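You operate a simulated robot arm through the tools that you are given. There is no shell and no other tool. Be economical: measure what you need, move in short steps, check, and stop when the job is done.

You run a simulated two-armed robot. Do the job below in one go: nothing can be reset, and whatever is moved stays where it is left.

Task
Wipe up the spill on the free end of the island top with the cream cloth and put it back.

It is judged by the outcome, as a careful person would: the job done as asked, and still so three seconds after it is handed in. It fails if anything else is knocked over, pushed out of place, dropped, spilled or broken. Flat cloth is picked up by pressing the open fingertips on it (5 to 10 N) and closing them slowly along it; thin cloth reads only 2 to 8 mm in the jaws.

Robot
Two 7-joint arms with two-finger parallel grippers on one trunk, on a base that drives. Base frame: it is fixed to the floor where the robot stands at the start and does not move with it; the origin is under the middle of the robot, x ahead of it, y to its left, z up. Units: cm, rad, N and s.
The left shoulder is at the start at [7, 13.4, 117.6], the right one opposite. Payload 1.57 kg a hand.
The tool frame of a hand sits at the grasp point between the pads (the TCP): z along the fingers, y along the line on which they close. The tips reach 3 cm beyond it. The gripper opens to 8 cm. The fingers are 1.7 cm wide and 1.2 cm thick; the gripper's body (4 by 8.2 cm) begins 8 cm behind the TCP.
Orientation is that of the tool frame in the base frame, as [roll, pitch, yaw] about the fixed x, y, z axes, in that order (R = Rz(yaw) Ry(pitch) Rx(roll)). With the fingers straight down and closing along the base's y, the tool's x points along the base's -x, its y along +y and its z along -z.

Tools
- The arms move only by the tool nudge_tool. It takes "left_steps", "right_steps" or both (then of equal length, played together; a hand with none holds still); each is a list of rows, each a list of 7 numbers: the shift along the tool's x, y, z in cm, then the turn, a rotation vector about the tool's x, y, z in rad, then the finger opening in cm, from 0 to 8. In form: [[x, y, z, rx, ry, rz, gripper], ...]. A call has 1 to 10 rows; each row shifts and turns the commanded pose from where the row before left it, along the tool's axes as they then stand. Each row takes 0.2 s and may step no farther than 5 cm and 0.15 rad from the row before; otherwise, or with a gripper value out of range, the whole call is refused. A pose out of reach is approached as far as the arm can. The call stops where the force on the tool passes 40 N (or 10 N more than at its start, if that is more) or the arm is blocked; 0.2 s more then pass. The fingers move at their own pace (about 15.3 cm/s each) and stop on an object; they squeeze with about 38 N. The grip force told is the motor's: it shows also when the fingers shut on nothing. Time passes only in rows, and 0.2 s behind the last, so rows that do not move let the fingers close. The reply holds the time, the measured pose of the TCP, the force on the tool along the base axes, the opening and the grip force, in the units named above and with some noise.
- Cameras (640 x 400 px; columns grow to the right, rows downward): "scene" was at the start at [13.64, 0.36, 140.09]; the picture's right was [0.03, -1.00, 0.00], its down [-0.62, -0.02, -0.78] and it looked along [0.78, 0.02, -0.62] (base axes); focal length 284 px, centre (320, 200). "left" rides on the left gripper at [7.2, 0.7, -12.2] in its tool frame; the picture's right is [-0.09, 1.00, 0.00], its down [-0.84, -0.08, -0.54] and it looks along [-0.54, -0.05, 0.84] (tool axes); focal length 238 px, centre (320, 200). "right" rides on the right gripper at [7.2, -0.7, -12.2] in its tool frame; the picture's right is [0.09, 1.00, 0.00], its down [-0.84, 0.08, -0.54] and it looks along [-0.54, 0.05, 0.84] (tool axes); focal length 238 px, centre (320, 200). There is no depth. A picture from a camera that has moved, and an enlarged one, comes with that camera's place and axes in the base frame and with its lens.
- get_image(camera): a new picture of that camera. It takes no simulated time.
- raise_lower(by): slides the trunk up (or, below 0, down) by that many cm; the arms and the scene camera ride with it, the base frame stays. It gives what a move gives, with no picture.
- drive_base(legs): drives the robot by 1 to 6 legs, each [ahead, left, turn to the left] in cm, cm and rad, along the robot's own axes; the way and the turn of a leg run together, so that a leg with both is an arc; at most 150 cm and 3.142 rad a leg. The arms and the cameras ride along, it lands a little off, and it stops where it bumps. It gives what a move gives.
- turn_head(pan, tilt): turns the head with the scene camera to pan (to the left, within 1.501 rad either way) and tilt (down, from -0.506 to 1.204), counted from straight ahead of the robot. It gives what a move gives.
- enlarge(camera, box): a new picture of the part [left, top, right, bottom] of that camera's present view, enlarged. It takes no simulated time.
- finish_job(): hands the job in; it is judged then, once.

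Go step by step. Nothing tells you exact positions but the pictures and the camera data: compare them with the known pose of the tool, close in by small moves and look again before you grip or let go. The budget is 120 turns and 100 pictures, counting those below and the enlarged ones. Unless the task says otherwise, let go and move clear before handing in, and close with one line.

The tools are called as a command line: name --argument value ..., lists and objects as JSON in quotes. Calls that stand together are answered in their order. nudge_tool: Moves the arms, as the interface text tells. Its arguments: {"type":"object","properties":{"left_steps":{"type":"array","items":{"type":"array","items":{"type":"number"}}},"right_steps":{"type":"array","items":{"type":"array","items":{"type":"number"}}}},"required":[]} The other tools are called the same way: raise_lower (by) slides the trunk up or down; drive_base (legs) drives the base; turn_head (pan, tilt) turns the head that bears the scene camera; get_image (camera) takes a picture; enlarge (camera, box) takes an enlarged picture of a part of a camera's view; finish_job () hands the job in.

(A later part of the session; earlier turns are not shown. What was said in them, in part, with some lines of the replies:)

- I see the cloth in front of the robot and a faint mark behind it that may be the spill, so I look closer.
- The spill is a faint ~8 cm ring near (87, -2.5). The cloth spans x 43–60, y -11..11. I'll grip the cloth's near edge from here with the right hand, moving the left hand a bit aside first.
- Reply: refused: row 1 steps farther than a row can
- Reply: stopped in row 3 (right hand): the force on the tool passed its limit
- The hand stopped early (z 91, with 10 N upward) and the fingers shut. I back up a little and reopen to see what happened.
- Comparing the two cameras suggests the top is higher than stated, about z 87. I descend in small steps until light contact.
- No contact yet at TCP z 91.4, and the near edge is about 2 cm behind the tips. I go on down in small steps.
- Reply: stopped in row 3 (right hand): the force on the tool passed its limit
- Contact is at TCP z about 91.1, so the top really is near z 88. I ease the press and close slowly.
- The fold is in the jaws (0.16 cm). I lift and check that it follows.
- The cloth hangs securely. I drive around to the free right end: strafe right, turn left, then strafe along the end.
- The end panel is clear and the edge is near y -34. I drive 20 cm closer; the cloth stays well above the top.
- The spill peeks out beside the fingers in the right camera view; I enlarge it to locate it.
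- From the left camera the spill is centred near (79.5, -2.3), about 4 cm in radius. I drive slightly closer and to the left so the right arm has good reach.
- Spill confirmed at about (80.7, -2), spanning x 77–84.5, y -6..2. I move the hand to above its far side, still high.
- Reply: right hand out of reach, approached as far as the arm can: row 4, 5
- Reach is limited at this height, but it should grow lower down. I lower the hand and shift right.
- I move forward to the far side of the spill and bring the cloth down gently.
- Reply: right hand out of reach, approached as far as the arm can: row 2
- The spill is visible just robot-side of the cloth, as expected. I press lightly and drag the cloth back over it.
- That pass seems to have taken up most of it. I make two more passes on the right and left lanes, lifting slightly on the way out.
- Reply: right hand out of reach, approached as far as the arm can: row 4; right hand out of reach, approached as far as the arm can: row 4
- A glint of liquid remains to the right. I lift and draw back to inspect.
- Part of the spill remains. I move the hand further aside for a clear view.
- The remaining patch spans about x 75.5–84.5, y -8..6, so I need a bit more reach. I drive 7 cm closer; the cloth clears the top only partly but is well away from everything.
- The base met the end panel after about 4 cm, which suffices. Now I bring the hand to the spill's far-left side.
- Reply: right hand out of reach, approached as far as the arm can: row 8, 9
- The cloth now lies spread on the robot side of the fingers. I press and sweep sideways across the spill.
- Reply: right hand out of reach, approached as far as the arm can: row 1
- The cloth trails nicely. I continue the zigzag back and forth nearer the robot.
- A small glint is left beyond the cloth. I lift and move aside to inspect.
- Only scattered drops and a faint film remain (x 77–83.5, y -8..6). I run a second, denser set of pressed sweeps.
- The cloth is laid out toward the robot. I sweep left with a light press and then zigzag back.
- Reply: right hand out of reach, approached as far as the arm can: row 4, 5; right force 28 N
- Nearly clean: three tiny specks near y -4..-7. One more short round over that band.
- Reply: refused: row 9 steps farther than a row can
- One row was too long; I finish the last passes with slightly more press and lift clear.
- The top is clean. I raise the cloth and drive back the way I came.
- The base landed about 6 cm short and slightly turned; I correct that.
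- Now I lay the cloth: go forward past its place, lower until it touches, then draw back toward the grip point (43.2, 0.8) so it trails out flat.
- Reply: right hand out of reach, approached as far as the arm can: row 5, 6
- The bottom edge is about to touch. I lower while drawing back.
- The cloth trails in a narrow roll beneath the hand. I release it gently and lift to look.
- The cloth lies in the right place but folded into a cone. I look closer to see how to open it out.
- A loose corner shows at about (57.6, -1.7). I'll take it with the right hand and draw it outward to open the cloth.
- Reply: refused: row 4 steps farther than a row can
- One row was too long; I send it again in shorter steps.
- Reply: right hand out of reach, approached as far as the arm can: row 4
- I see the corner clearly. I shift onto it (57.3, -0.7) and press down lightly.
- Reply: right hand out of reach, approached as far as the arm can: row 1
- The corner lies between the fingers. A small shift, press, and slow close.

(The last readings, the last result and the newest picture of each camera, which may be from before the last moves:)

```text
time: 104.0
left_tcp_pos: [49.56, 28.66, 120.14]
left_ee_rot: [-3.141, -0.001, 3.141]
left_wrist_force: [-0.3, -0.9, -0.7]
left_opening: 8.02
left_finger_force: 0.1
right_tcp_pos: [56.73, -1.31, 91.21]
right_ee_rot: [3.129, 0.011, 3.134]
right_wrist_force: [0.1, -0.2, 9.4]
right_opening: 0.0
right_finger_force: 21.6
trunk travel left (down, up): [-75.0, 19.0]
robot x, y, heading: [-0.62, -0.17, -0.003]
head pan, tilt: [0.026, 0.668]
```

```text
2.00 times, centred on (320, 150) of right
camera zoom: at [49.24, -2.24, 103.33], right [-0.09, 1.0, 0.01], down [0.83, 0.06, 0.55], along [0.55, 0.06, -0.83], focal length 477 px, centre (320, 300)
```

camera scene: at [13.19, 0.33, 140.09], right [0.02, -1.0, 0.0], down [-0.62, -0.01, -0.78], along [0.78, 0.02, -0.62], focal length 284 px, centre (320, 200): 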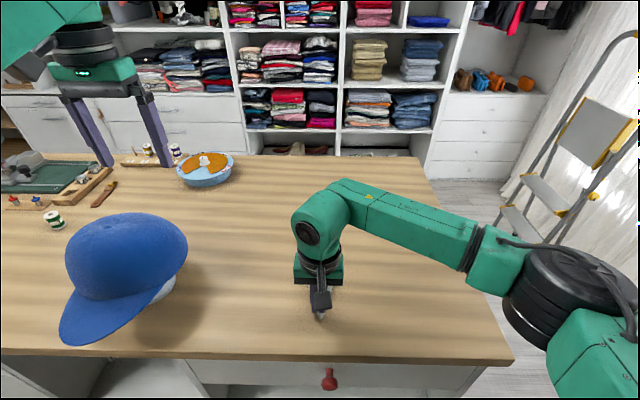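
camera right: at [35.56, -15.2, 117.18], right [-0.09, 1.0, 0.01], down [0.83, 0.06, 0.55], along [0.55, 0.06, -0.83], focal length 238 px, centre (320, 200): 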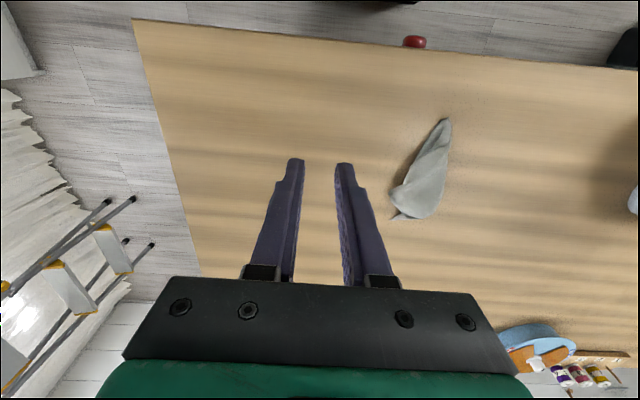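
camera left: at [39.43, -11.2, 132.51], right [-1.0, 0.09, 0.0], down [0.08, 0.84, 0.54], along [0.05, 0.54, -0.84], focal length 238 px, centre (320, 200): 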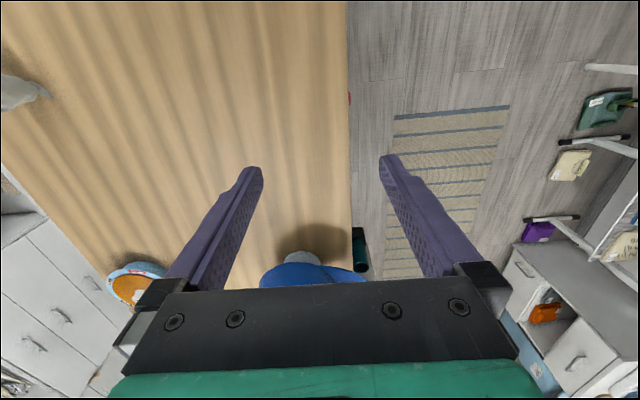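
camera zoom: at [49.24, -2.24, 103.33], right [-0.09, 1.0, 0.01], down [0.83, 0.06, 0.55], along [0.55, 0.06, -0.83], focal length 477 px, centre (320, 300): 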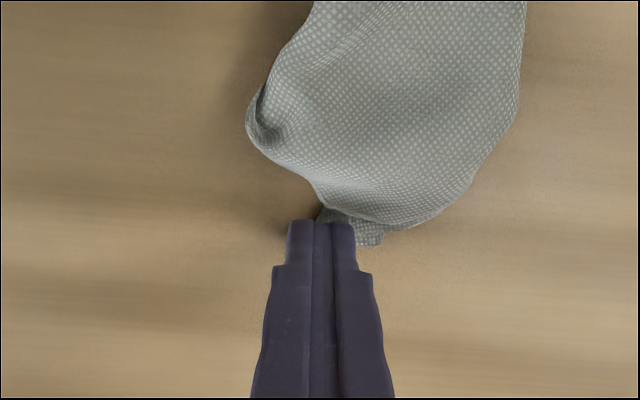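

That missed: the tip was only pushed in. I reopen, shift left so that more of the corner lies between the fingers, and look.

nudge_tool --right_steps '[[0, 0, -1.5, 0, 0, 0, 0], [0.4, 1.6, -0.5, 0, 0, 0, 3], [0, 0, 0, 0, 0, 0, 3]]'

enlarge --camera "right" --box '[200, 50, 440, 250]'

```text
time: 104.8
left_tcp_pos: [49.79, 28.68, 120.1]
left_ee_rot: [-3.141, -0.002, 3.137]
left_wrist_force: [-0.3, 0.5, 0.8]
left_opening: 8.01
left_finger_force: 0.1
right_tcp_pos: [56.5, 0.3, 92.98]
right_ee_rot: [3.128, 0.009, 3.133]
right_wrist_force: [0.1, -0.4, -1.1]
right_opening: 3.0
right_finger_force: 0.1
trunk travel left (down, up): [-75.0, 19.0]
robot x, y, heading: [-0.5, 0.05, 0.002]
head pan, tilt: [0.026, 0.668]
```

```text
2.00 times, centred on (320, 150) of right
camera zoom: at [49.1, -0.6, 105.18], right [-0.09, 1.0, 0.01], down [0.83, 0.06, 0.55], along [0.55, 0.06, -0.83], focal length 477 px, centre (320, 300)
```

zoom: 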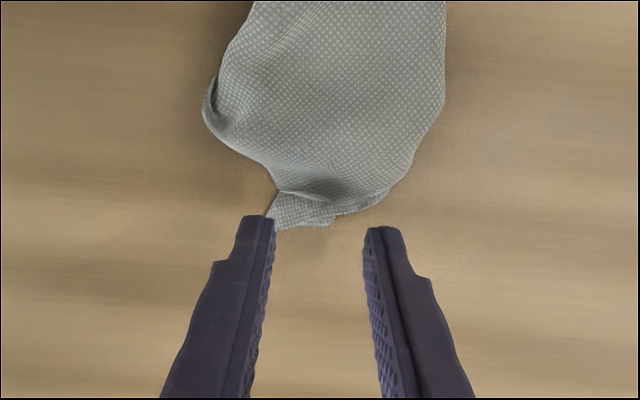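

The corner now sits near the right finger. I shift 0.4 cm right, press and close slowly.

nudge_tool --right_steps '[[0.1, -0.5, 0, 0, 0, 0, 3.2], [0, 0, 1.2, 0, 0, 0, 3.2], [0, 0, 0.6, 0, 0, 0, 3.2], [0, 0, 0.15, 0, 0, 0, 3.2], [0, 0, 0, 0, 0, 0, 2.6], [0, 0, 0, 0, 0, 0, 2.0], [0, 0, 0, 0, 0, 0, 1.4], [0, 0, 0, 0, 0, 0, 0.8], [0, 0, 0, 0, 0, 0, 0.3], [0, 0, 0, 0, 0, 0, 0]]'

enlarge --camera "right" --box '[200, 50, 440, 250]'

```text
time: 107.0
left_tcp_pos: [49.71, 28.75, 120.16]
left_ee_rot: [-3.141, -0.001, 3.138]
left_wrist_force: [-0.2, -0.3, -0.1]
left_opening: 8.01
left_finger_force: 0.0
right_tcp_pos: [56.2, 0.02, 91.19]
right_ee_rot: [3.129, 0.01, 3.135]
right_wrist_force: [0.1, -0.2, 1.0]
right_opening: 0.38
right_finger_force: 24.5
trunk travel left (down, up): [-75.0, 19.0]
robot x, y, heading: [-0.64, -0.17, -0.004]
head pan, tilt: [0.026, 0.668]
```

```text
2.00 times, centred on (320, 150) of right
camera zoom: at [48.85, -1.0, 103.33], right [-0.09, 1.0, 0.01], down [0.83, 0.06, 0.55], along [0.55, 0.06, -0.83], focal length 477 px, centre (320, 300)
```

zoom: 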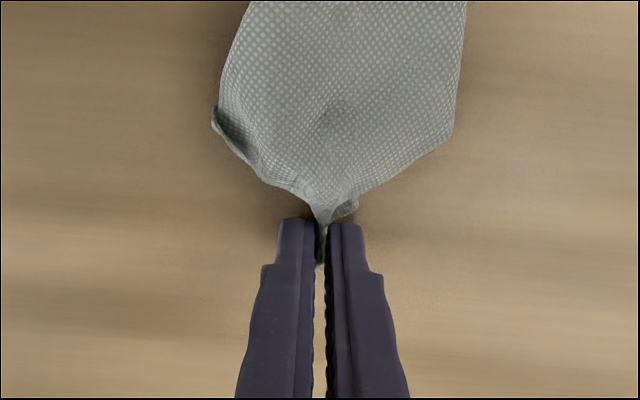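

Gripped. I lift it to see how it hangs.

nudge_tool --right_steps '[[0, 0, -2, 0, 0, 0, 0], [0, 0, -4, 0, 0, 0, 0], [0, 0, -4, 0, 0, 0, 0], [0, 0, -4, 0, 0, 0, 0], [0, 0, -4, 0, 0, 0, 0], [1, 0, -4, 0, 0, 0, 0], [1, 0, -4, 0, 0, 0, 0], [1, 0, -2, 0, 0, 0, 0], [0, 0, 0, 0, 0, 0, 0]]'

get_image --camera "scene"

enlarge --camera "right" --box '[200, 50, 440, 250]'

```text
time: 109.0
left_tcp_pos: [49.69, 28.68, 120.03]
left_ee_rot: [-3.14, -0.001, 3.137]
left_wrist_force: [0.0, -0.2, 0.0]
left_opening: 8.0
left_finger_force: 0.1
right_tcp_pos: [52.12, -0.55, 117.69]
right_ee_rot: [3.129, 0.012, 3.135]
right_wrist_force: [0.4, -0.1, -0.5]
right_opening: 0.38
right_finger_force: 24.4
right hand out of reach, approached as far as the arm can: row 5, 7
trunk travel left (down, up): [-75.0, 19.0]
robot x, y, heading: [-0.51, -0.05, -0.007]
head pan, tilt: [0.026, 0.668]
```

```text
34 pictures are left
camera scene: at [13.24, 0.38, 140.09], right [0.02, -1.0, 0.0], down [-0.62, -0.01, -0.78], along [0.78, 0.02, -0.62], focal length 284 px, centre (320, 200)
```

scene: 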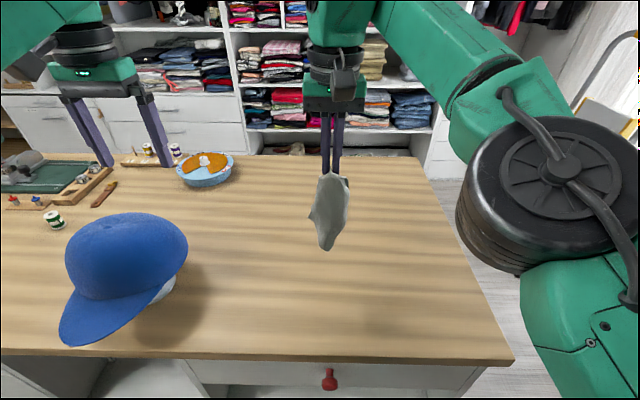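

```text
2.00 times, centred on (320, 150) of right
camera zoom: at [44.72, -1.53, 129.89], right [-0.09, 1.0, 0.01], down [0.83, 0.06, 0.55], along [0.55, 0.06, -0.83], focal length 477 px, centre (320, 300)
```

zoom: 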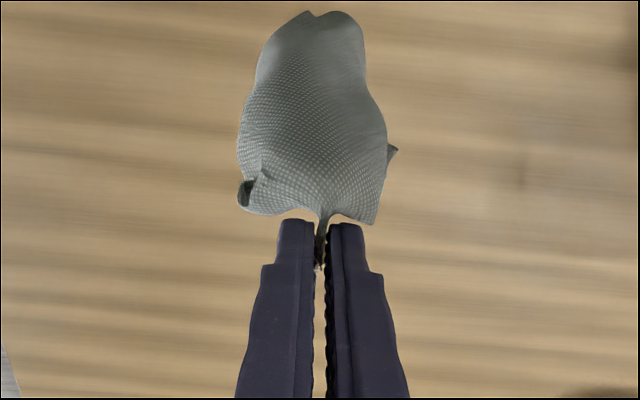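

enlarge --camera "scene" --box '[290, 160, 370, 260]'

get_image --camera "left"

```text
4.00 times, centred on (330, 210) of scene
camera zoom: at [13.24, 0.38, 140.09], right [0.02, -1.0, 0.0], down [-0.62, -0.01, -0.78], along [0.78, 0.02, -0.62], focal length 1135 px, centre (280, 160)
```

zoom: 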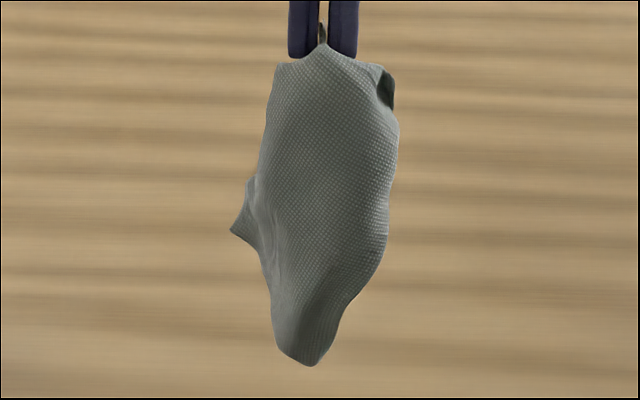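

```text
31 pictures are left
camera left: at [42.59, 29.44, 132.42], right [0.09, 1.0, 0.0], down [0.84, -0.08, 0.54], along [0.54, -0.05, -0.84], focal length 238 px, centre (320, 200)
```

left: 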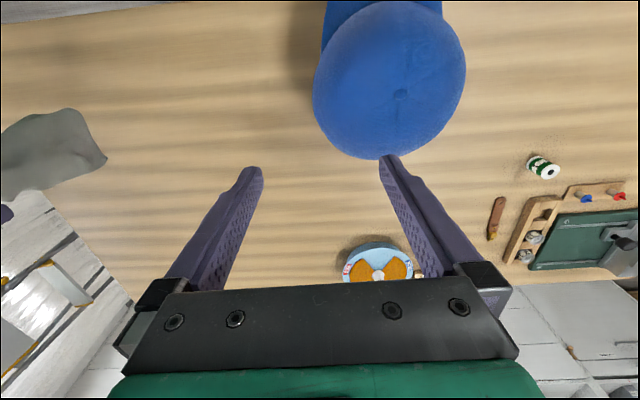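

Laying it the other way up should leave the tucked flaps on top, where I can open them. I lay it again, drawing back toward the robot.

nudge_tool --right_steps '[[0, 0, 4, 0, 0, 0, 0], [-1, 0, 4, 0, 0, 0, 0], [-2, 0, 3, 0, 0, 0, 0], [-2, 0, 2, 0, 0, 0, 0], [0, 0, 1, 0, 0, 0, 0], [1.5, 0, 2, 0, 0, 0, 0], [2, 0, 2, 0, 0, 0, 0], [2, 0, 2, 0, 0, 0, 0], [2, 0, 2, 0, 0, 0, 0], [2, 0, 2, 0, 0, 0, 0]]'

nudge_tool --right_steps '[[2, 0, 1, 0, 0, 0, 0], [1, 0, 0.5, 0, 0, 0, 0], [0, 0, 0, 0, 0, 0, 0]]'

get_image --camera "right"

```text
time: 111.2
left_tcp_pos: [49.76, 28.53, 120.1]
left_ee_rot: [-3.141, -0.001, 3.14]
left_wrist_force: [0.0, 0.0, 0.4]
left_opening: 7.95
left_finger_force: 0.0
right_tcp_pos: [47.2, -0.39, 94.22]
right_ee_rot: [3.129, 0.01, 3.138]
right_wrist_force: [0.0, -0.6, -0.1]
right_opening: 0.34
right_finger_force: 25.1
right hand out of reach, approached as far as the arm can: row 4
trunk travel left (down, up): [-75.0, 19.0]
robot x, y, heading: [-0.56, 0.1, 0.001]
head pan, tilt: [0.026, 0.668]
```

```text
time: 112.0
left_tcp_pos: [49.79, 28.7, 120.13]
left_ee_rot: [-3.141, -0.002, 3.137]
left_wrist_force: [-0.1, 0.4, 0.3]
left_opening: 8.02
left_finger_force: 0.1
right_tcp_pos: [44.33, -0.22, 92.79]
right_ee_rot: [3.13, 0.011, 3.135]
right_wrist_force: [-0.3, -0.3, -0.4]
right_opening: 0.36
right_finger_force: 24.4
trunk travel left (down, up): [-75.0, 19.0]
robot x, y, heading: [-0.66, 0.05, -0.0]
head pan, tilt: [0.026, 0.668]
```

```text
30 pictures are left
camera right: at [36.83, -1.18, 104.98], right [-0.09, 1.0, 0.01], down [0.83, 0.06, 0.55], along [0.55, 0.06, -0.83], focal length 238 px, centre (320, 200)
```

right: 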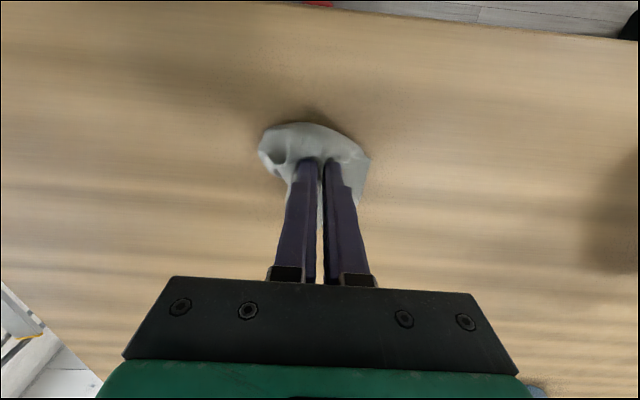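

Now I lower the last bit, release, and move aside to view the result.

nudge_tool --right_steps '[[0.5, 0, 1, 0, 0, 0, 0], [0, 0, 0, 0, 0, 0, 0.8], [0, 0, 0, 0, 0, 0, 1.8], [0, 0, -1.5, 0, 0, 0, 2], [0, 0, -4, 0, 0, 0, 2], [0, 0, -4, 0, 0, 0, 2], [0, -4, -2, 0, 0, 0, 2], [0, -4, 0, 0, 0, 0, 2], [0, -4, 0, 0, 0, 0, 2], [0, -3, 0, 0, 0, 0, 2]]'

enlarge --camera "scene" --box '[270, 240, 380, 340]'

enlarge --camera "right" --box '[360, 90, 500, 230]'

```text
time: 114.2
left_tcp_pos: [49.67, 28.58, 120.15]
left_ee_rot: [3.14, -0.001, 3.138]
left_wrist_force: [1.4, 0.4, 0.0]
left_opening: 7.99
left_finger_force: 0.1
right_tcp_pos: [43.34, -15.55, 103.4]
right_ee_rot: [3.127, 0.012, 3.134]
right_wrist_force: [0.2, -0.2, 0.3]
right_opening: 1.98
right_finger_force: 0.1
trunk travel left (down, up): [-75.0, 19.0]
robot x, y, heading: [-0.59, 0.02, -0.004]
head pan, tilt: [0.026, 0.668]
```

```text
4.00 times, centred on (325, 290) of scene
camera zoom: at [13.12, 0.17, 140.1], right [0.02, -1.0, 0.0], down [-0.62, -0.01, -0.78], along [0.78, 0.02, -0.62], focal length 1135 px, centre (300, -160)
```

zoom: 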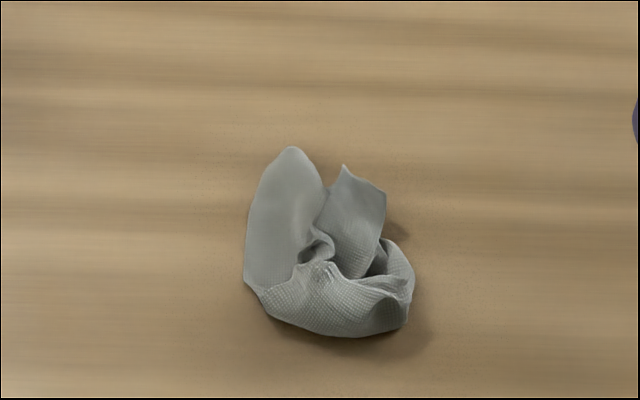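

```text
2.86 times, centred on (430, 160) of right
camera zoom: at [35.89, -16.47, 115.57], right [-0.09, 1.0, 0.01], down [0.83, 0.06, 0.55], along [0.55, 0.06, -0.83], focal length 681 px, centre (6, 314)
```

zoom: 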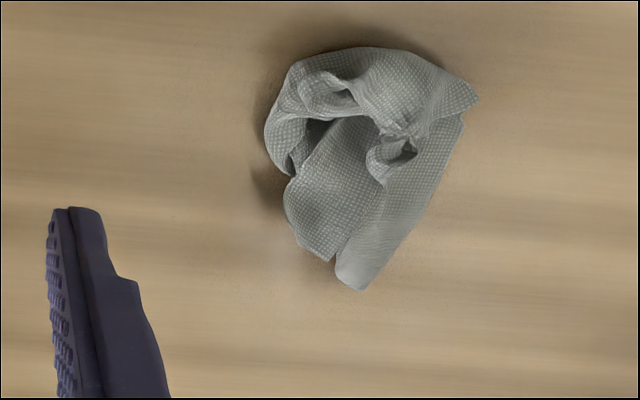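

A loose flap with a corner now lies on top, near (48.8, -1.5). I go over it with the right hand.

nudge_tool --right_steps '[[-2, 4, 0, 0, 0, 0, 3], [-2, 4, 0, 0, 0, 0, 3], [-1.5, 4, 0, 0, 0, 0, 3], [0, 1.8, 3, 0, 0, 0, 3], [0, 0, 4, 0, 0, 0, 3], [0, 0, 2.5, 0, 0, 0, 3], [0, 0, 0, 0, 0, 0, 3]]'

enlarge --camera "right" --box '[200, 50, 440, 250]'

```text
time: 115.8
left_tcp_pos: [49.7, 28.61, 120.09]
left_ee_rot: [-3.14, -0.003, 3.138]
left_wrist_force: [0.2, -0.4, 0.4]
left_opening: 8.01
left_finger_force: 0.1
right_tcp_pos: [48.71, -1.33, 93.96]
right_ee_rot: [3.129, 0.012, 3.136]
right_wrist_force: [0.4, 0.3, 0.4]
right_opening: 3.01
right_finger_force: 0.0
trunk travel left (down, up): [-75.0, 19.0]
robot x, y, heading: [-0.19, 0.14, -0.006]
head pan, tilt: [0.026, 0.668]
```

```text
2.00 times, centred on (320, 150) of right
camera zoom: at [41.45, -2.24, 106.06], right [-0.09, 1.0, 0.01], down [0.83, 0.07, 0.55], along [0.55, 0.06, -0.83], focal length 477 px, centre (320, 300)
```

zoom: 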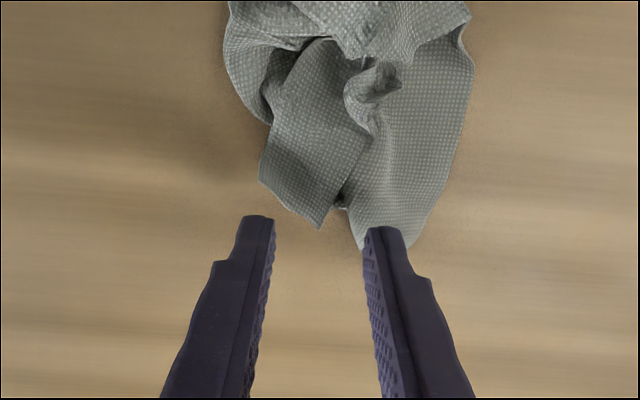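

The flap's free edge is clear. I shift 1.1 cm right, a bit toward the robot, and pinch it.

nudge_tool --right_steps '[[0.9, -1.1, 0, 0, 0, 0, 2.5], [0, 0, 1.2, 0, 0, 0, 2.5], [0, 0, 1.0, 0, 0, 0, 2.5], [0, 0, 0.5, 0, 0, 0, 2.5], [0, 0, 0.15, 0, 0, 0, 2.5], [0, 0, 0, 0, 0, 0, 2.0], [0, 0, 0, 0, 0, 0, 1.5], [0, 0, 0, 0, 0, 0, 1.0], [0, 0, 0, 0, 0, 0, 0.5], [0, 0, 0, 0, 0, 0, 0]]'

enlarge --camera "right" --box '[200, 50, 440, 250]'

```text
time: 118.0
left_tcp_pos: [49.59, 28.73, 120.24]
left_ee_rot: [-3.141, 0.0, 3.139]
left_wrist_force: [0.3, -0.4, 0.9]
left_opening: 8.0
left_finger_force: 0.0
right_tcp_pos: [48.0, -2.41, 91.31]
right_ee_rot: [3.127, 0.012, 3.137]
right_wrist_force: [0.1, 2.2, 17.2]
right_opening: 0.13
right_finger_force: 23.5
trunk travel left (down, up): [-75.0, 19.0]
robot x, y, heading: [-0.48, -0.2, -0.003]
head pan, tilt: [0.026, 0.668]
```

```text
2.00 times, centred on (320, 150) of right
camera zoom: at [40.58, -3.27, 103.41], right [-0.09, 1.0, 0.01], down [0.83, 0.06, 0.55], along [0.55, 0.06, -0.83], focal length 477 px, centre (320, 300)
```

zoom: 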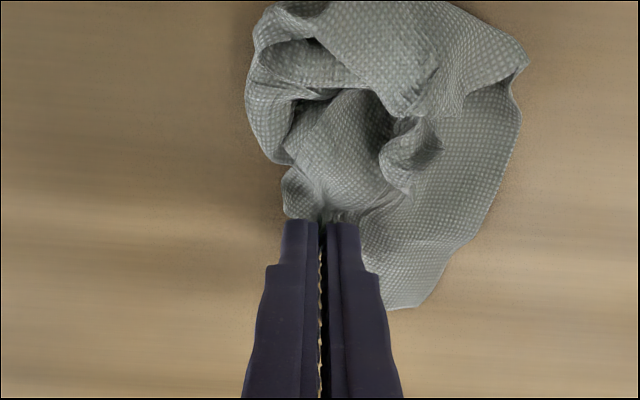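

The single flap is gripped (0.13 cm). I draw it outward to the right and away, just above the top.

nudge_tool --right_steps '[[0, 0, -1, 0, 0, 0, 0], [-1.2, -1.2, 0, 0, 0, 0, 0], [-1.2, -1.2, 0, 0, 0, 0, 0], [-1.2, -1.2, 0, 0, 0, 0, 0], [-1.2, -1.2, 0, 0, 0, 0, 0], [-1.2, -1.2, 0, 0, 0, 0, 0], [-1.2, -1.2, 0, 0, 0, 0, 0], [0, 0, 0, 0, 0, 0, 0]]'

enlarge --camera "scene" --box '[240, 220, 400, 345]'

get_image --camera "right"

```text
time: 119.8
left_tcp_pos: [49.71, 28.8, 120.08]
left_ee_rot: [-3.14, -0.003, 3.139]
left_wrist_force: [-0.5, -0.2, 0.9]
left_opening: 8.0
left_finger_force: 0.0
right_tcp_pos: [55.44, -9.89, 92.22]
right_ee_rot: [3.128, 0.011, 3.136]
right_wrist_force: [0.8, -0.1, -0.4]
right_opening: 0.1
right_finger_force: 22.9
trunk travel left (down, up): [-75.0, 19.0]
robot x, y, heading: [-0.62, 0.13, -0.001]
head pan, tilt: [0.026, 0.668]
```

```text
3.20 times, centred on (320, 282) of scene
camera zoom: at [13.15, 0.34, 140.1], right [0.02, -1.0, 0.0], down [-0.62, -0.01, -0.78], along [0.78, 0.02, -0.62], focal length 908 px, centre (320, -64)
```

zoom: 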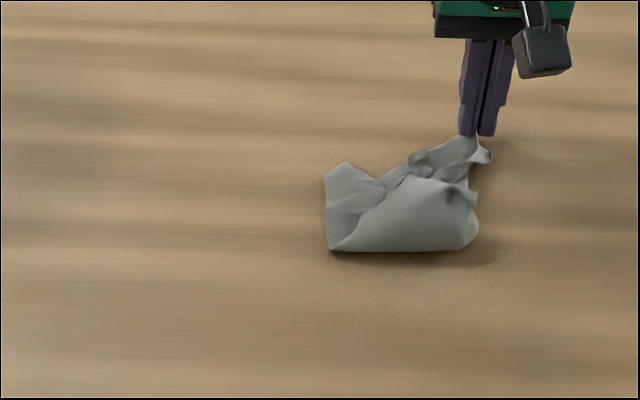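

```text
24 pictures are left
camera right: at [48.01, -10.83, 104.3], right [-0.09, 1.0, 0.01], down [0.83, 0.07, 0.55], along [0.55, 0.06, -0.83], focal length 238 px, centre (320, 200)
```

right: 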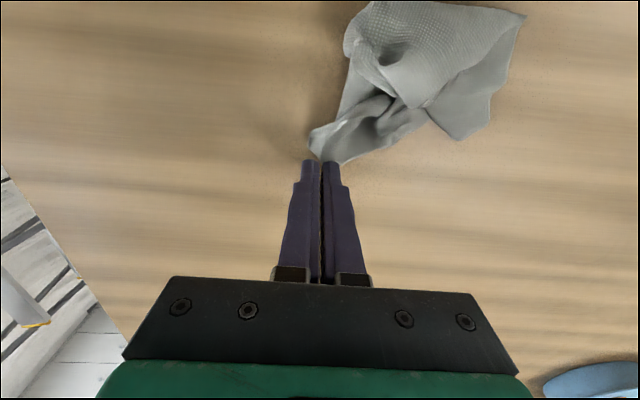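

It opens well. Now the left hand comes to hold the opposite side of the cloth near (47.5, -0.8), keeping high at first.

nudge_tool --left_steps '[[0.3, -4, 0, 0, 0, 0, 3], [0.3, -4, 0, 0, 0, 0, 3], [0.3, -4, 0, 0, 0, 0, 3], [0.3, -4, 0, 0, 0, 0, 3], [0.3, -4, 1, 0, 0, 0, 3], [0.3, -4, 2, 0, 0, 0, 3], [0, -4, 2, 0, 0, 0, 3], [0, 0, 4.5, 0, 0, 0, 3], [0, 0, 4.5, 0, 0, 0, 3], [0, 0, 4.5, 0, 0, 0, 3]]'

get_image --camera "left"

get_image --camera "scene"

```text
time: 122.0
left_tcp_pos: [47.98, 0.98, 101.7]
left_ee_rot: [-3.141, -0.002, 3.141]
left_wrist_force: [-0.4, 0.4, -0.1]
left_opening: 2.97
left_finger_force: 0.0
right_tcp_pos: [55.45, -10.01, 92.11]
right_ee_rot: [3.128, 0.009, 3.135]
right_wrist_force: [0.4, -0.5, -0.6]
right_opening: 0.1
right_finger_force: 22.9
trunk travel left (down, up): [-75.0, 19.0]
robot x, y, heading: [-0.12, 0.11, -0.002]
head pan, tilt: [0.026, 0.668]
```

```text
23 pictures are left
camera left: at [40.69, 1.63, 114.08], right [0.09, 1.0, 0.0], down [0.84, -0.08, 0.54], along [0.54, -0.05, -0.84], focal length 238 px, centre (320, 200)
```

left: 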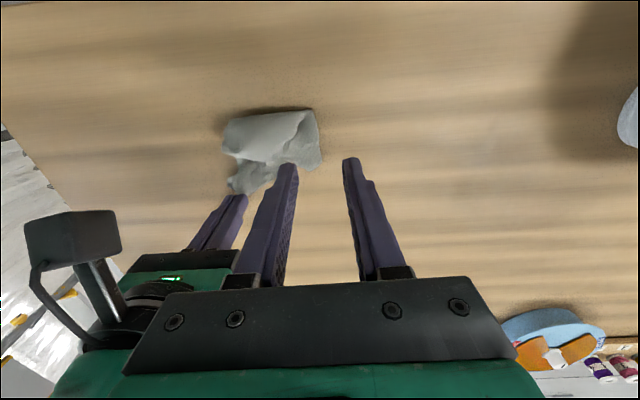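

```text
22 pictures are left
camera scene: at [13.23, 0.28, 140.1], right [0.02, -1.0, 0.0], down [-0.62, -0.01, -0.78], along [0.78, 0.02, -0.62], focal length 284 px, centre (320, 200)
```

scene: 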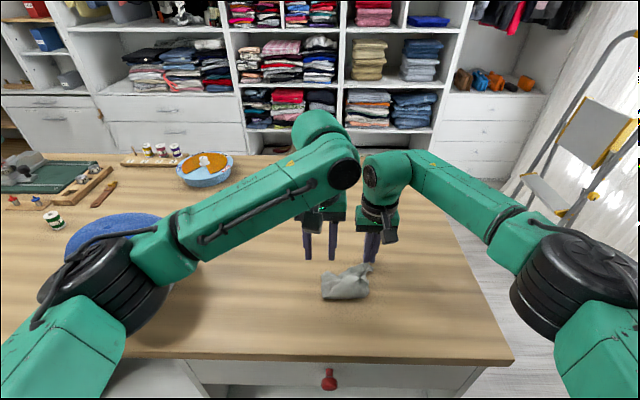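

The cloth's left corner is near (46, 0.3). I move the left hand over it and down.

nudge_tool --left_steps '[[1.1, -1.3, 3, 0, 0, 0, 2.6], [0, 0, 3, 0, 0, 0, 2.6], [0, 0, 2.5, 0, 0, 0, 2.6], [0, 0, 0, 0, 0, 0, 2.6]]'

enlarge --camera "left" --box '[200, 50, 440, 250]'

```text
time: 123.0
left_tcp_pos: [46.71, -0.6, 93.28]
left_ee_rot: [-3.14, -0.003, 3.139]
left_wrist_force: [0.0, 1.1, 0.0]
left_opening: 2.59
left_finger_force: 0.1
right_tcp_pos: [55.32, -9.84, 92.09]
right_ee_rot: [3.129, 0.012, 3.136]
right_wrist_force: [-0.1, -0.3, -0.2]
right_opening: 0.1
right_finger_force: 23.5
trunk travel left (down, up): [-75.0, 19.0]
robot x, y, heading: [-0.15, -0.21, -0.002]
head pan, tilt: [0.026, 0.668]
```

```text
2.00 times, centred on (320, 150) of left
camera zoom: at [39.44, 0.08, 105.61], right [0.1, 1.0, 0.0], down [0.84, -0.08, 0.54], along [0.54, -0.05, -0.84], focal length 477 px, centre (320, 300)
```

zoom: 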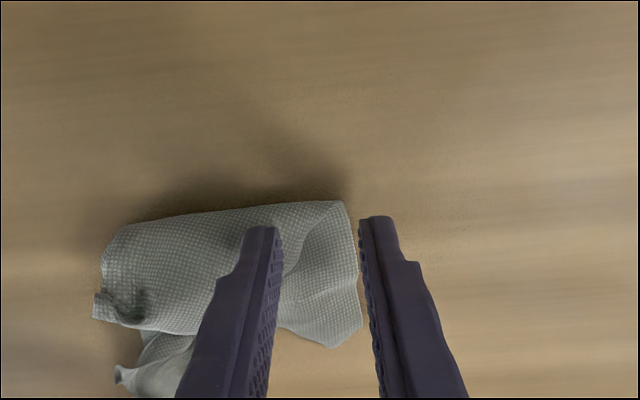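

The corner is between the fingers. I descend, press lightly and close.

nudge_tool --left_steps '[[-0.4, 0.1, 1.0, 0, 0, 0, 2.8], [0, 0, 0.7, 0, 0, 0, 2.8], [0, 0, 0.3, 0, 0, 0, 2.8], [0, 0, 0.1, 0, 0, 0, 2.8], [0, 0, 0, 0, 0, 0, 2.2], [0, 0, 0, 0, 0, 0, 1.6], [0, 0, 0, 0, 0, 0, 1.0], [0, 0, 0, 0, 0, 0, 0.4], [0, 0, 0, 0, 0, 0, 0], [0, 0, 0, 0, 0, 0, 0]]'

enlarge --camera "left" --box '[200, 50, 440, 250]'

```text
time: 125.2
left_tcp_pos: [46.93, -0.43, 91.18]
left_ee_rot: [-3.142, -0.001, 3.138]
left_wrist_force: [-0.1, -0.7, 2.8]
left_opening: 0.21
left_finger_force: 23.8
right_tcp_pos: [55.35, -9.97, 92.09]
right_ee_rot: [3.13, 0.012, 3.136]
right_wrist_force: [-1.0, -0.2, 0.0]
right_opening: 0.09
right_finger_force: 22.8
trunk travel left (down, up): [-75.0, 19.0]
robot x, y, heading: [-0.35, 0.1, -0.007]
head pan, tilt: [0.026, 0.668]
```

```text
2.00 times, centred on (320, 150) of left
camera zoom: at [39.76, 0.18, 103.53], right [0.1, 1.0, 0.0], down [0.84, -0.08, 0.54], along [0.54, -0.05, -0.84], focal length 477 px, centre (320, 300)
```

zoom: 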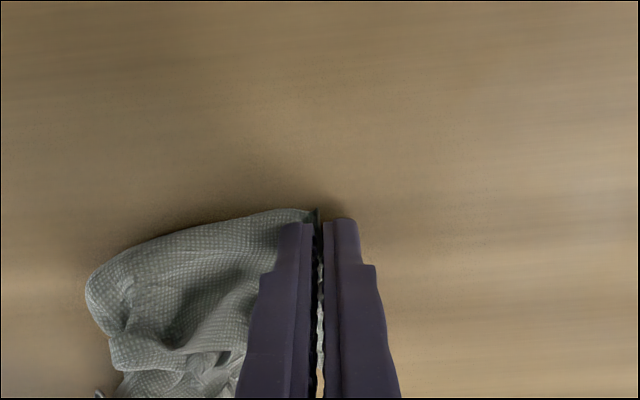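

Both hands hold the cloth. I lift both and draw them apart a little so it hangs open.

nudge_tool --left_steps '[[0, 0, -3, 0, 0, 0, 0], [0, 0.5, -4, 0, 0, 0, 0], [0, 0.5, -4, 0, 0, 0, 0], [0, 1, -4, 0, 0, 0, 0], [0, 1, -3, 0, 0, 0, 0], [0, 0, 0, 0, 0, 0, 0]]' --right_steps '[[0, 0, -3, 0, 0, 0, 0], [0.5, -0.5, -4, 0, 0, 0, 0], [0.5, -0.5, -4, 0, 0, 0, 0], [0.5, -0.5, -4, 0, 0, 0, 0], [0.5, -0.5, -3, 0, 0, 0, 0], [0, 0, 0, 0, 0, 0, 0]]'

get_image --camera "scene"

```text
time: 126.6
left_tcp_pos: [47.17, 2.53, 109.38]
left_ee_rot: [-3.141, -0.005, 3.138]
left_wrist_force: [0.1, -0.6, 0.8]
left_opening: 0.18
left_finger_force: 23.5
right_tcp_pos: [53.19, -12.32, 109.95]
right_ee_rot: [3.127, 0.009, 3.136]
right_wrist_force: [0.4, -0.1, 0.1]
right_opening: 0.11
right_finger_force: 22.9
trunk travel left (down, up): [-75.0, 19.0]
robot x, y, heading: [-0.98, -0.37, -0.002]
head pan, tilt: [0.026, 0.668]
```

```text
19 pictures are left
camera scene: at [13.27, 0.3, 140.08], right [0.02, -1.0, 0.0], down [-0.62, -0.01, -0.78], along [0.78, 0.02, -0.62], focal length 284 px, centre (320, 200)
```

scene: 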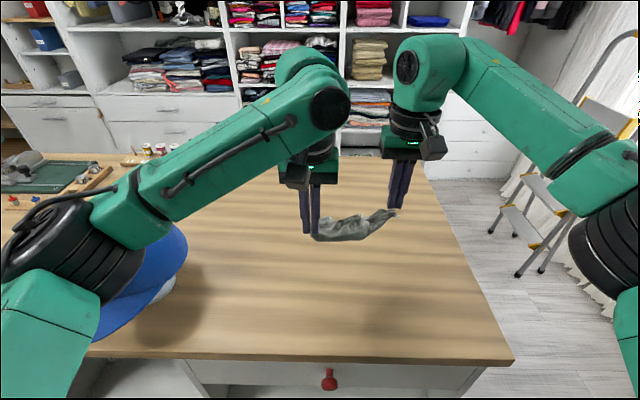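

enlarge --camera "scene" --box '[290, 180, 420, 260]'

enlarge --camera "left" --box '[60, 60, 380, 260]'

```text
4.92 times, centred on (355, 220) of scene
camera zoom: at [13.27, 0.3, 140.08], right [0.02, -1.0, 0.0], down [-0.62, -0.01, -0.78], along [0.78, 0.02, -0.62], focal length 1397 px, centre (148, 102)
```

zoom: 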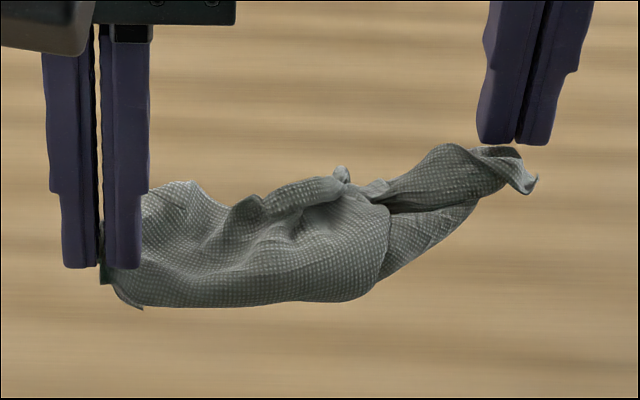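

```text
2.00 times, centred on (220, 160) of left
camera zoom: at [39.94, 3.16, 121.67], right [0.09, 1.0, 0.0], down [0.84, -0.08, 0.54], along [0.54, -0.05, -0.84], focal length 477 px, centre (520, 280)
```

zoom: 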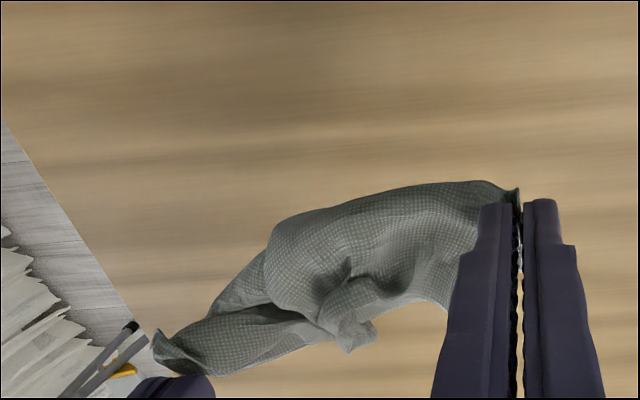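

The cloth spans the hands with some slack. I pull further apart in small steps to tighten it.

nudge_tool --left_steps '[[0, 0.6, 0, 0, 0, 0, 0], [0, 0.6, 0, 0, 0, 0, 0], [0, 0.6, 0, 0, 0, 0, 0], [0, 0.6, 0, 0, 0, 0, 0], [0, 0, 0, 0, 0, 0, 0]]' --right_steps '[[0, -0.6, 0, 0, 0, 0, 0], [0, -0.6, 0, 0, 0, 0, 0], [0, -0.6, 0, 0, 0, 0, 0], [0, -0.6, 0, 0, 0, 0, 0], [0, 0, 0, 0, 0, 0, 0]]'

enlarge --camera "scene" --box '[270, 180, 430, 280]'

```text
time: 127.8
left_tcp_pos: [47.15, 4.87, 109.19]
left_ee_rot: [3.141, -0.002, 3.14]
left_wrist_force: [2.5, -12.5, 0.7]
left_opening: 0.24
left_finger_force: 23.8
right_tcp_pos: [53.17, -14.35, 109.89]
right_ee_rot: [3.128, 0.009, 3.138]
right_wrist_force: [-2.4, 12.0, -0.8]
right_opening: 0.07
right_finger_force: 23.5
trunk travel left (down, up): [-75.0, 19.0]
robot x, y, heading: [-0.43, -0.39, -0.004]
head pan, tilt: [0.026, 0.668]
```

```text
4.00 times, centred on (350, 230) of scene
camera zoom: at [13.2, 0.31, 140.09], right [0.02, -1.0, 0.0], down [-0.62, -0.01, -0.78], along [0.78, 0.02, -0.62], focal length 1135 px, centre (200, 80)
```

zoom: 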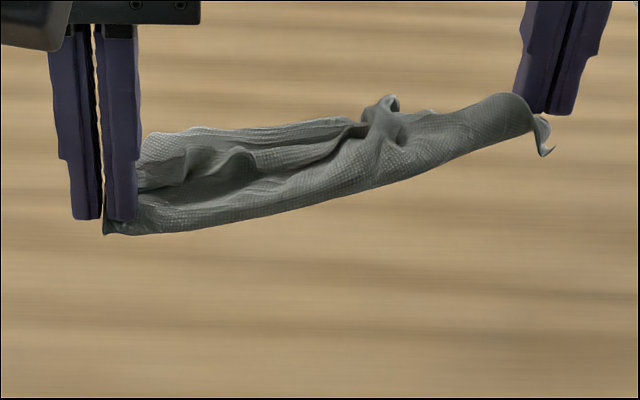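

Taut at about 20 cm, so the hands hold roughly one long edge. I ease the pull, and swing the edge parallel to the table's front at y -9..+10.

nudge_tool --left_steps '[[-0.1, 0.8, 0, 0, 0, 0, 0], [-0.1, 0.9, 0, 0, 0, 0, 0], [-0.1, 0.9, 0, 0, 0, 0, 0], [-0.2, 0.9, 0, 0, 0, 0, 0], [-0.2, 0.9, 0, 0, 0, 0, 0], [-0.2, 0.9, 0, 0, 0, 0, 0], [0, 0, 0, 0, 0, 0, 0], [0, 0, 0, 0, 0, 0, 0]]' --right_steps '[[0.9, 1.0, 0, 0, 0, 0, 0], [0.9, 0.9, 0, 0, 0, 0, 0], [0.9, 0.9, 0, 0, 0, 0, 0], [0.9, 0.9, 0, 0, 0, 0, 0], [0.9, 0.9, 0, 0, 0, 0, 0], [0.9, 0.9, 0, 0, 0, 0, 0], [0, 0, 0, 0, 0, 0, 0], [0, 0, 0, 0, 0, 0, 0]]'

get_image --camera "scene"

```text
time: 129.6
left_tcp_pos: [48.06, 10.17, 109.09]
left_ee_rot: [3.141, -0.004, 3.139]
left_wrist_force: [0.3, -6.8, 0.5]
left_opening: 0.23
left_finger_force: 24.1
right_tcp_pos: [47.82, -8.68, 110.01]
right_ee_rot: [3.129, 0.011, 3.134]
right_wrist_force: [1.1, 7.7, -0.6]
right_opening: 0.06
right_finger_force: 23.3
trunk travel left (down, up): [-75.0, 19.0]
robot x, y, heading: [-0.7, -0.02, -0.003]
head pan, tilt: [0.026, 0.668]
```

```text
15 pictures are left
camera scene: at [13.19, 0.31, 140.09], right [0.02, -1.0, 0.0], down [-0.62, -0.01, -0.78], along [0.78, 0.02, -0.62], focal length 284 px, centre (320, 200)
```

scene: 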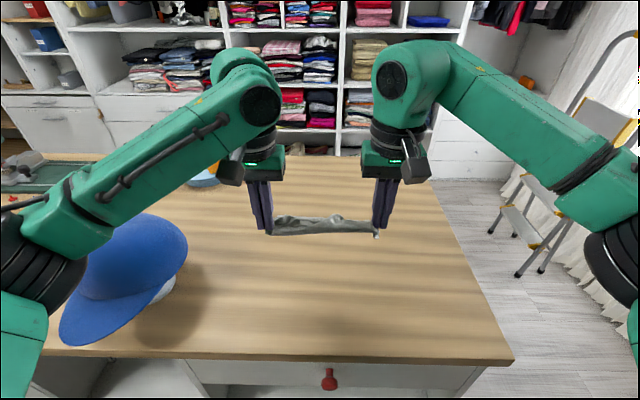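

The hat is undisturbed. I ease the tension and lower both hands together while drawing back to the original near-edge line.

nudge_tool --left_steps '[[0, -0.2, 1, 0, 0, 0, 0], [0.2, 0, 2.4, 0, 0, 0, 0], [0.4, 0, 2.4, 0, 0, 0, 0], [0.8, 0, 2.4, 0, 0, 0, 0], [0.8, 0, 2.4, 0, 0, 0, 0], [0.8, 0, 2.4, 0, 0, 0, 0], [0.8, 0, 2.4, 0, 0, 0, 0], [0.8, 0, 1.5, 0, 0, 0, 0], [0, 0, 0, 0, 0, 0, 0]]' --right_steps '[[0, 0.2, 1.5, 0, 0, 0, 0], [0.2, 0, 2.4, 0, 0, 0, 0], [0.4, 0, 2.4, 0, 0, 0, 0], [0.8, 0, 2.5, 0, 0, 0, 0], [0.8, 0, 2.5, 0, 0, 0, 0], [0.8, 0, 2.5, 0, 0, 0, 0], [0.8, 0, 2.4, 0, 0, 0, 0], [0.8, 0, 1.5, 0, 0, 0, 0], [0, 0, 0, 0, 0, 0, 0]]'

get_image --camera "right"

```text
time: 131.6
left_tcp_pos: [43.38, 9.89, 92.26]
left_ee_rot: [3.141, -0.002, 3.14]
left_wrist_force: [-1.0, -2.7, -0.9]
left_opening: 0.21
left_finger_force: 24.0
right_tcp_pos: [43.25, -8.4, 91.97]
right_ee_rot: [3.131, 0.009, 3.134]
right_wrist_force: [0.3, 2.5, 0.0]
right_opening: 0.08
right_finger_force: 23.1
trunk travel left (down, up): [-75.0, 19.0]
robot x, y, heading: [-0.58, -0.13, -0.0]
head pan, tilt: [0.026, 0.668]
```

```text
14 pictures are left
camera right: at [35.82, -9.28, 104.23], right [-0.09, 1.0, 0.01], down [0.83, 0.07, 0.55], along [0.55, 0.06, -0.83], focal length 238 px, centre (320, 200)
```

right: 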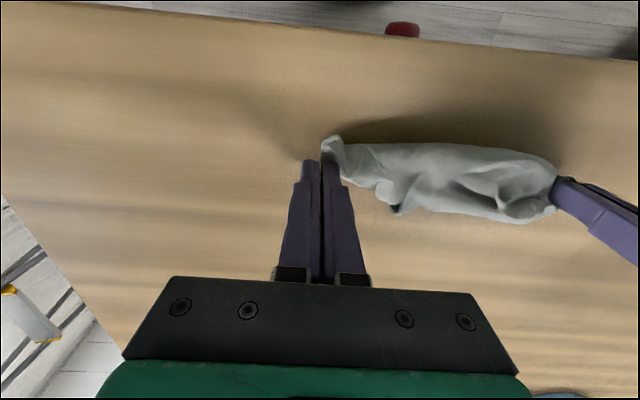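

The cloth is now a strip ~18 cm long and ~5 cm deep in the right place, with a loose tip near (46.6, -1.8). I set it down, keep the left grip as anchor, and take that tip with the right hand.

nudge_tool --left_steps '[[0, 0, 0.8, 0, 0, 0, 0], [0, 0, 0, 0, 0, 0, 0], [0, 0, 0, 0, 0, 0, 0], [0, 0, 0, 0, 0, 0, 0], [0, 0, 0, 0, 0, 0, 0], [0, 0, 0, 0, 0, 0, 0], [0, 0, 0, 0, 0, 0, 0], [0, 0, 0, 0, 0, 0, 0]]' --right_steps '[[0, 0.1, 0.5, 0, 0, 0, 0], [0, 0, 0, 0, 0, 0, 0.8], [0, 0, 0, 0, 0, 0, 1.8], [0, 0, -2, 0, 0, 0, 2.6], [0, 0, -3, 0, 0, 0, 2.6], [-1.6, 3.3, 0, 0, 0, 0, 2.6], [-1.6, 3.2, 0, 0, 0, 0, 2.6], [0, 0, 2, 0, 0, 0, 2.6]]'

get_image --camera "right"

```text
time: 133.4
left_tcp_pos: [43.28, 9.96, 91.25]
left_ee_rot: [-3.141, 0.0, 3.14]
left_wrist_force: [-0.7, 0.2, 0.8]
left_opening: 0.21
left_finger_force: 23.5
right_tcp_pos: [46.57, -1.93, 94.85]
right_ee_rot: [3.128, 0.01, 3.134]
right_wrist_force: [-0.1, 0.4, 0.4]
right_opening: 2.59
right_finger_force: 0.0
trunk travel left (down, up): [-75.0, 19.0]
robot x, y, heading: [-0.58, 0.04, -0.002]
head pan, tilt: [0.026, 0.668]
```

```text
13 pictures are left
camera right: at [39.25, -2.87, 106.95], right [-0.09, 1.0, 0.01], down [0.83, 0.06, 0.55], along [0.55, 0.06, -0.83], focal length 238 px, centre (320, 200)
```

right: 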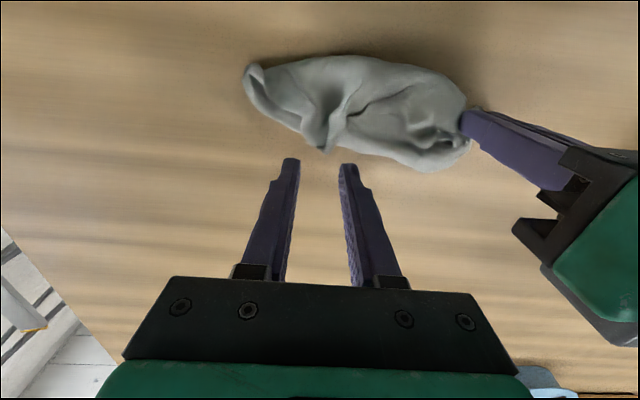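

The tip is right ahead of the fingers. I come back 1 cm, go down, press lightly and pinch it.

nudge_tool --right_steps '[[1.0, 0.1, 1, 0, 0, 0, 2.8], [0, 0, 1.5, 0, 0, 0, 2.8], [0, 0, 0.8, 0, 0, 0, 2.8], [0, 0, 0.25, 0, 0, 0, 2.8], [0, 0, 0, 0, 0, 0, 2.2], [0, 0, 0, 0, 0, 0, 1.6], [0, 0, 0, 0, 0, 0, 1.0], [0, 0, 0, 0, 0, 0, 0.4], [0, 0, 0, 0, 0, 0, 0], [0, 0, 0, 0, 0, 0, 0]]'

enlarge --camera "right" --box '[220, 50, 480, 250]'

```text
time: 135.6
left_tcp_pos: [43.36, 9.9, 91.35]
left_ee_rot: [-3.141, -0.002, 3.139]
left_wrist_force: [1.1, -0.1, 1.1]
left_opening: 0.19
left_finger_force: 23.5
right_tcp_pos: [45.66, -1.83, 91.22]
right_ee_rot: [3.131, 0.009, 3.133]
right_wrist_force: [0.7, -0.3, 0.5]
right_opening: 0.32
right_finger_force: 24.1
trunk travel left (down, up): [-75.0, 19.0]
robot x, y, heading: [-0.64, 0.19, 0.001]
head pan, tilt: [0.026, 0.668]
```

```text
2.00 times, centred on (350, 150) of right
camera zoom: at [38.11, -2.68, 103.46], right [-0.09, 1.0, 0.01], down [0.83, 0.06, 0.55], along [0.55, 0.06, -0.83], focal length 477 px, centre (260, 300)
```

zoom: 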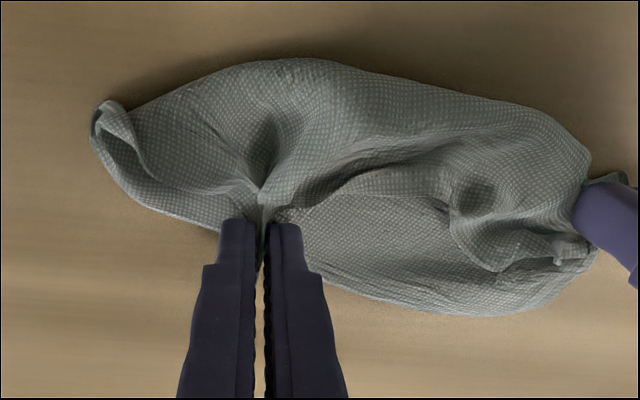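

Pinched. I draw it away from the robot, slightly to the right, just above the top.

nudge_tool --right_steps '[[0, 0, -0.8, 0, 0, 0, 0], [-1.2, -0.4, 0, 0, 0, 0, 0], [-1.2, -0.4, 0, 0, 0, 0, 0], [-1.2, -0.4, 0, 0, 0, 0, 0], [-1.2, -0.4, 0, 0, 0, 0, 0], [-1.2, -0.4, 0, 0, 0, 0, 0], [-1.2, -0.4, 0, 0, 0, 0, 0], [-1.2, -0.4, 0, 0, 0, 0, 0], [0, 0, 0, 0, 0, 0, 0]]'

get_image --camera "right"

```text
time: 137.6
left_tcp_pos: [43.33, 9.94, 91.44]
left_ee_rot: [-3.138, 0.001, 3.138]
left_wrist_force: [9.7, -14.5, 2.0]
left_opening: 0.23
left_finger_force: 23.5
right_tcp_pos: [54.04, -4.51, 92.22]
right_ee_rot: [3.126, 0.009, 3.137]
right_wrist_force: [-9.5, 13.7, -0.5]
right_opening: 0.31
right_finger_force: 24.3
trunk travel left (down, up): [-75.0, 19.0]
robot x, y, heading: [-0.36, -0.41, -0.001]
head pan, tilt: [0.026, 0.668]
```

```text
11 pictures are left
camera right: at [46.61, -5.37, 104.44], right [-0.09, 1.0, 0.01], down [0.83, 0.07, 0.55], along [0.55, 0.06, -0.83], focal length 238 px, centre (320, 200)
```

right: 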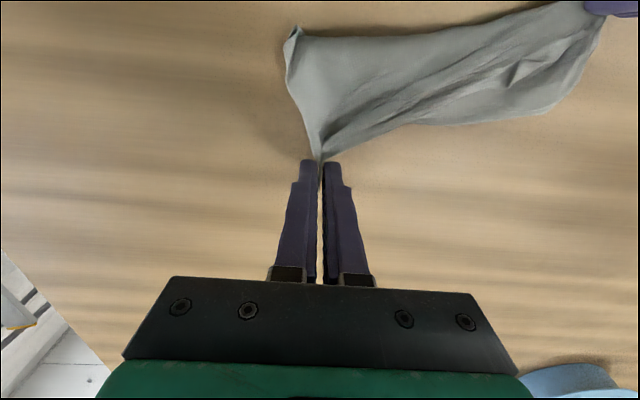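

It opened well: the right side is spread. I ease the tension, set that corner down and release it, then look.

nudge_tool --right_steps '[[0.6, 0.5, 0.3, 0, 0, 0, 0], [0, 0, 0.5, 0, 0, 0, 0], [0, 0, 0, 0, 0, 0, 0.8], [0, 0, 0, 0, 0, 0, 1.8], [0, 0, -2, 0, 0, 0, 2.5], [0, 0, -4, 0, 0, 0, 2.5], [0, -3, -2, 0, 0, 0, 2.5], [0, 0, 0, 0, 0, 0, 2.5]]' --left_steps '[[0, 0, 0, 0, 0, 0, 0], [0, 0, 0, 0, 0, 0, 0], [0, 0, 0, 0, 0, 0, 0], [0, 0, 0, 0, 0, 0, 0.8], [0, 0, 0, 0, 0, 0, 1.8], [0, 0, -2, 0, 0, 0, 2.5], [0, 0, -4, 0, 0, 0, 2.5], [0, 4, -4, 0, 0, 0, 2.5]]'

nudge_tool --left_steps '[[0, 4, -3, 0, 0, 0, 2.5], [0, 4, -3, 0, 0, 0, 2.5], [0, 4, -3, 0, 0, 0, 2.5], [0, 0, -3, 0, 0, 0, 2.5]]' --right_steps '[[0, -3, 0, 0, 0, 0, 2.5], [0, -3, 0, 0, 0, 0, 2.5], [0, -3, 0, 0, 0, 0, 2.5], [0, 0, 0, 0, 0, 0, 2.5]]'

get_image --camera "scene"

```text
refused: row 8 steps farther than a row can; nothing moved
```

```text
time: 138.6
left_tcp_pos: [43.23, 22.12, 103.67]
left_ee_rot: [-3.142, -0.001, 3.139]
left_wrist_force: [0.4, -0.2, 0.1]
left_opening: 2.5
left_finger_force: 0.1
right_tcp_pos: [54.07, -13.85, 91.95]
right_ee_rot: [3.128, 0.011, 3.134]
right_wrist_force: [0.8, -0.3, 0.1]
right_opening: 2.5
right_finger_force: 0.1
trunk travel left (down, up): [-75.0, 19.0]
robot x, y, heading: [-0.63, -0.04, -0.006]
head pan, tilt: [0.026, 0.668]
```

```text
10 pictures are left
camera scene: at [13.14, 0.29, 140.09], right [0.02, -1.0, 0.0], down [-0.62, -0.01, -0.78], along [0.78, 0.02, -0.62], focal length 284 px, centre (320, 200)
```

scene: 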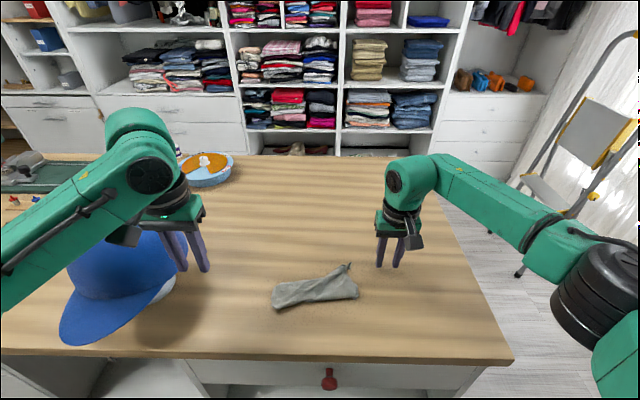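

The first of those calls was refused and the second ran; both hands released safely, but the left is near the hat. I raise it straight up and check.

nudge_tool --left_steps '[[0, 0, -4, 0, 0, 0, 2.5], [0, 0, -4, 0, 0, 0, 2.5], [0, 0, -4, 0, 0, 0, 2.5], [0, 0, -4, 0, 0, 0, 2.5], [-3, 3, 0, 0, 0, 0, 2.5], [-3, 3, 0, 0, 0, 0, 2.5], [0, 0, 0, 0, 0, 0, 2.5]]' --right_steps '[[0, 0, -3, 0, 0, 0, 2.5], [0, 0, -3, 0, 0, 0, 2.5], [0, 0, -3, 0, 0, 0, 2.5], [0, 0, 0, 0, 0, 0, 2.5], [0, 0, 0, 0, 0, 0, 2.5], [0, 0, 0, 0, 0, 0, 2.5], [0, 0, 0, 0, 0, 0, 2.5]]'

get_image --camera "scene"

enlarge --camera "scene" --box '[250, 240, 390, 330]'

```text
time: 140.2
left_tcp_pos: [49.44, 27.76, 119.44]
left_ee_rot: [-3.141, -0.002, 3.138]
left_wrist_force: [-0.6, 0.2, -0.3]
left_opening: 2.48
left_finger_force: 0.1
right_tcp_pos: [53.86, -13.93, 101.04]
right_ee_rot: [3.127, 0.009, 3.135]
right_wrist_force: [0.1, -0.2, -0.8]
right_opening: 2.5
right_finger_force: 0.2
trunk travel left (down, up): [-75.0, 19.0]
robot x, y, heading: [-0.34, 0.04, -0.003]
head pan, tilt: [0.026, 0.668]
```

```text
9 pictures are left
camera scene: at [13.05, 0.23, 140.11], right [0.02, -1.0, 0.0], down [-0.62, -0.01, -0.79], along [0.79, 0.02, -0.62], focal length 284 px, centre (320, 200)
```

scene: 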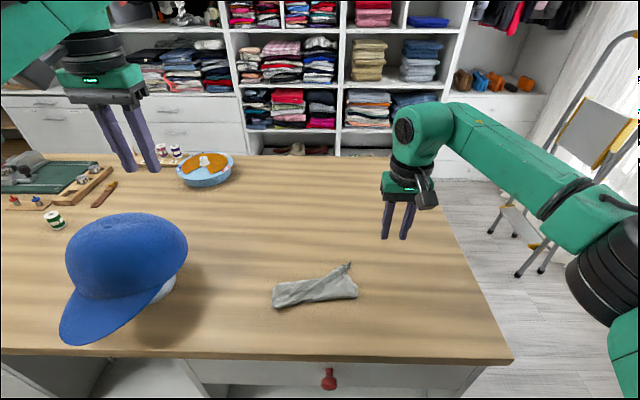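

```text
4.44 times, centred on (320, 285) of scene
camera zoom: at [13.05, 0.23, 140.11], right [0.02, -1.0, 0.0], down [-0.62, -0.01, -0.79], along [0.79, 0.02, -0.62], focal length 1261 px, centre (320, -178)
```

zoom: 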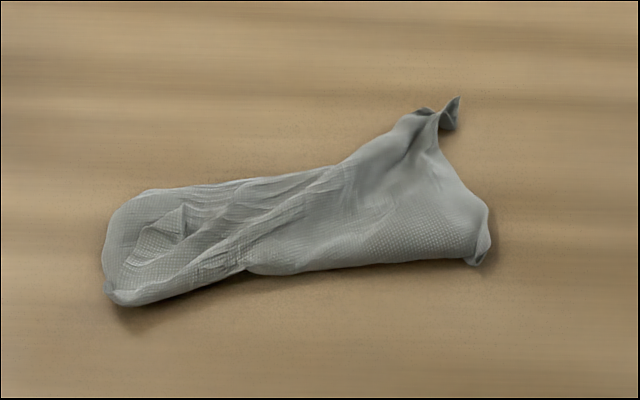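

The spill is gone, the hat and everything else are where they were, and the cloth is back on its spot, lying low. Both hands are empty and clear, so I hand it in.

finish_job

```text
The job is handed in.
```

The spill on the free end is wiped up and the cream cloth is back on its original spot. It lies low but partly folded, not spread flat as it was. Nothing else was moved.
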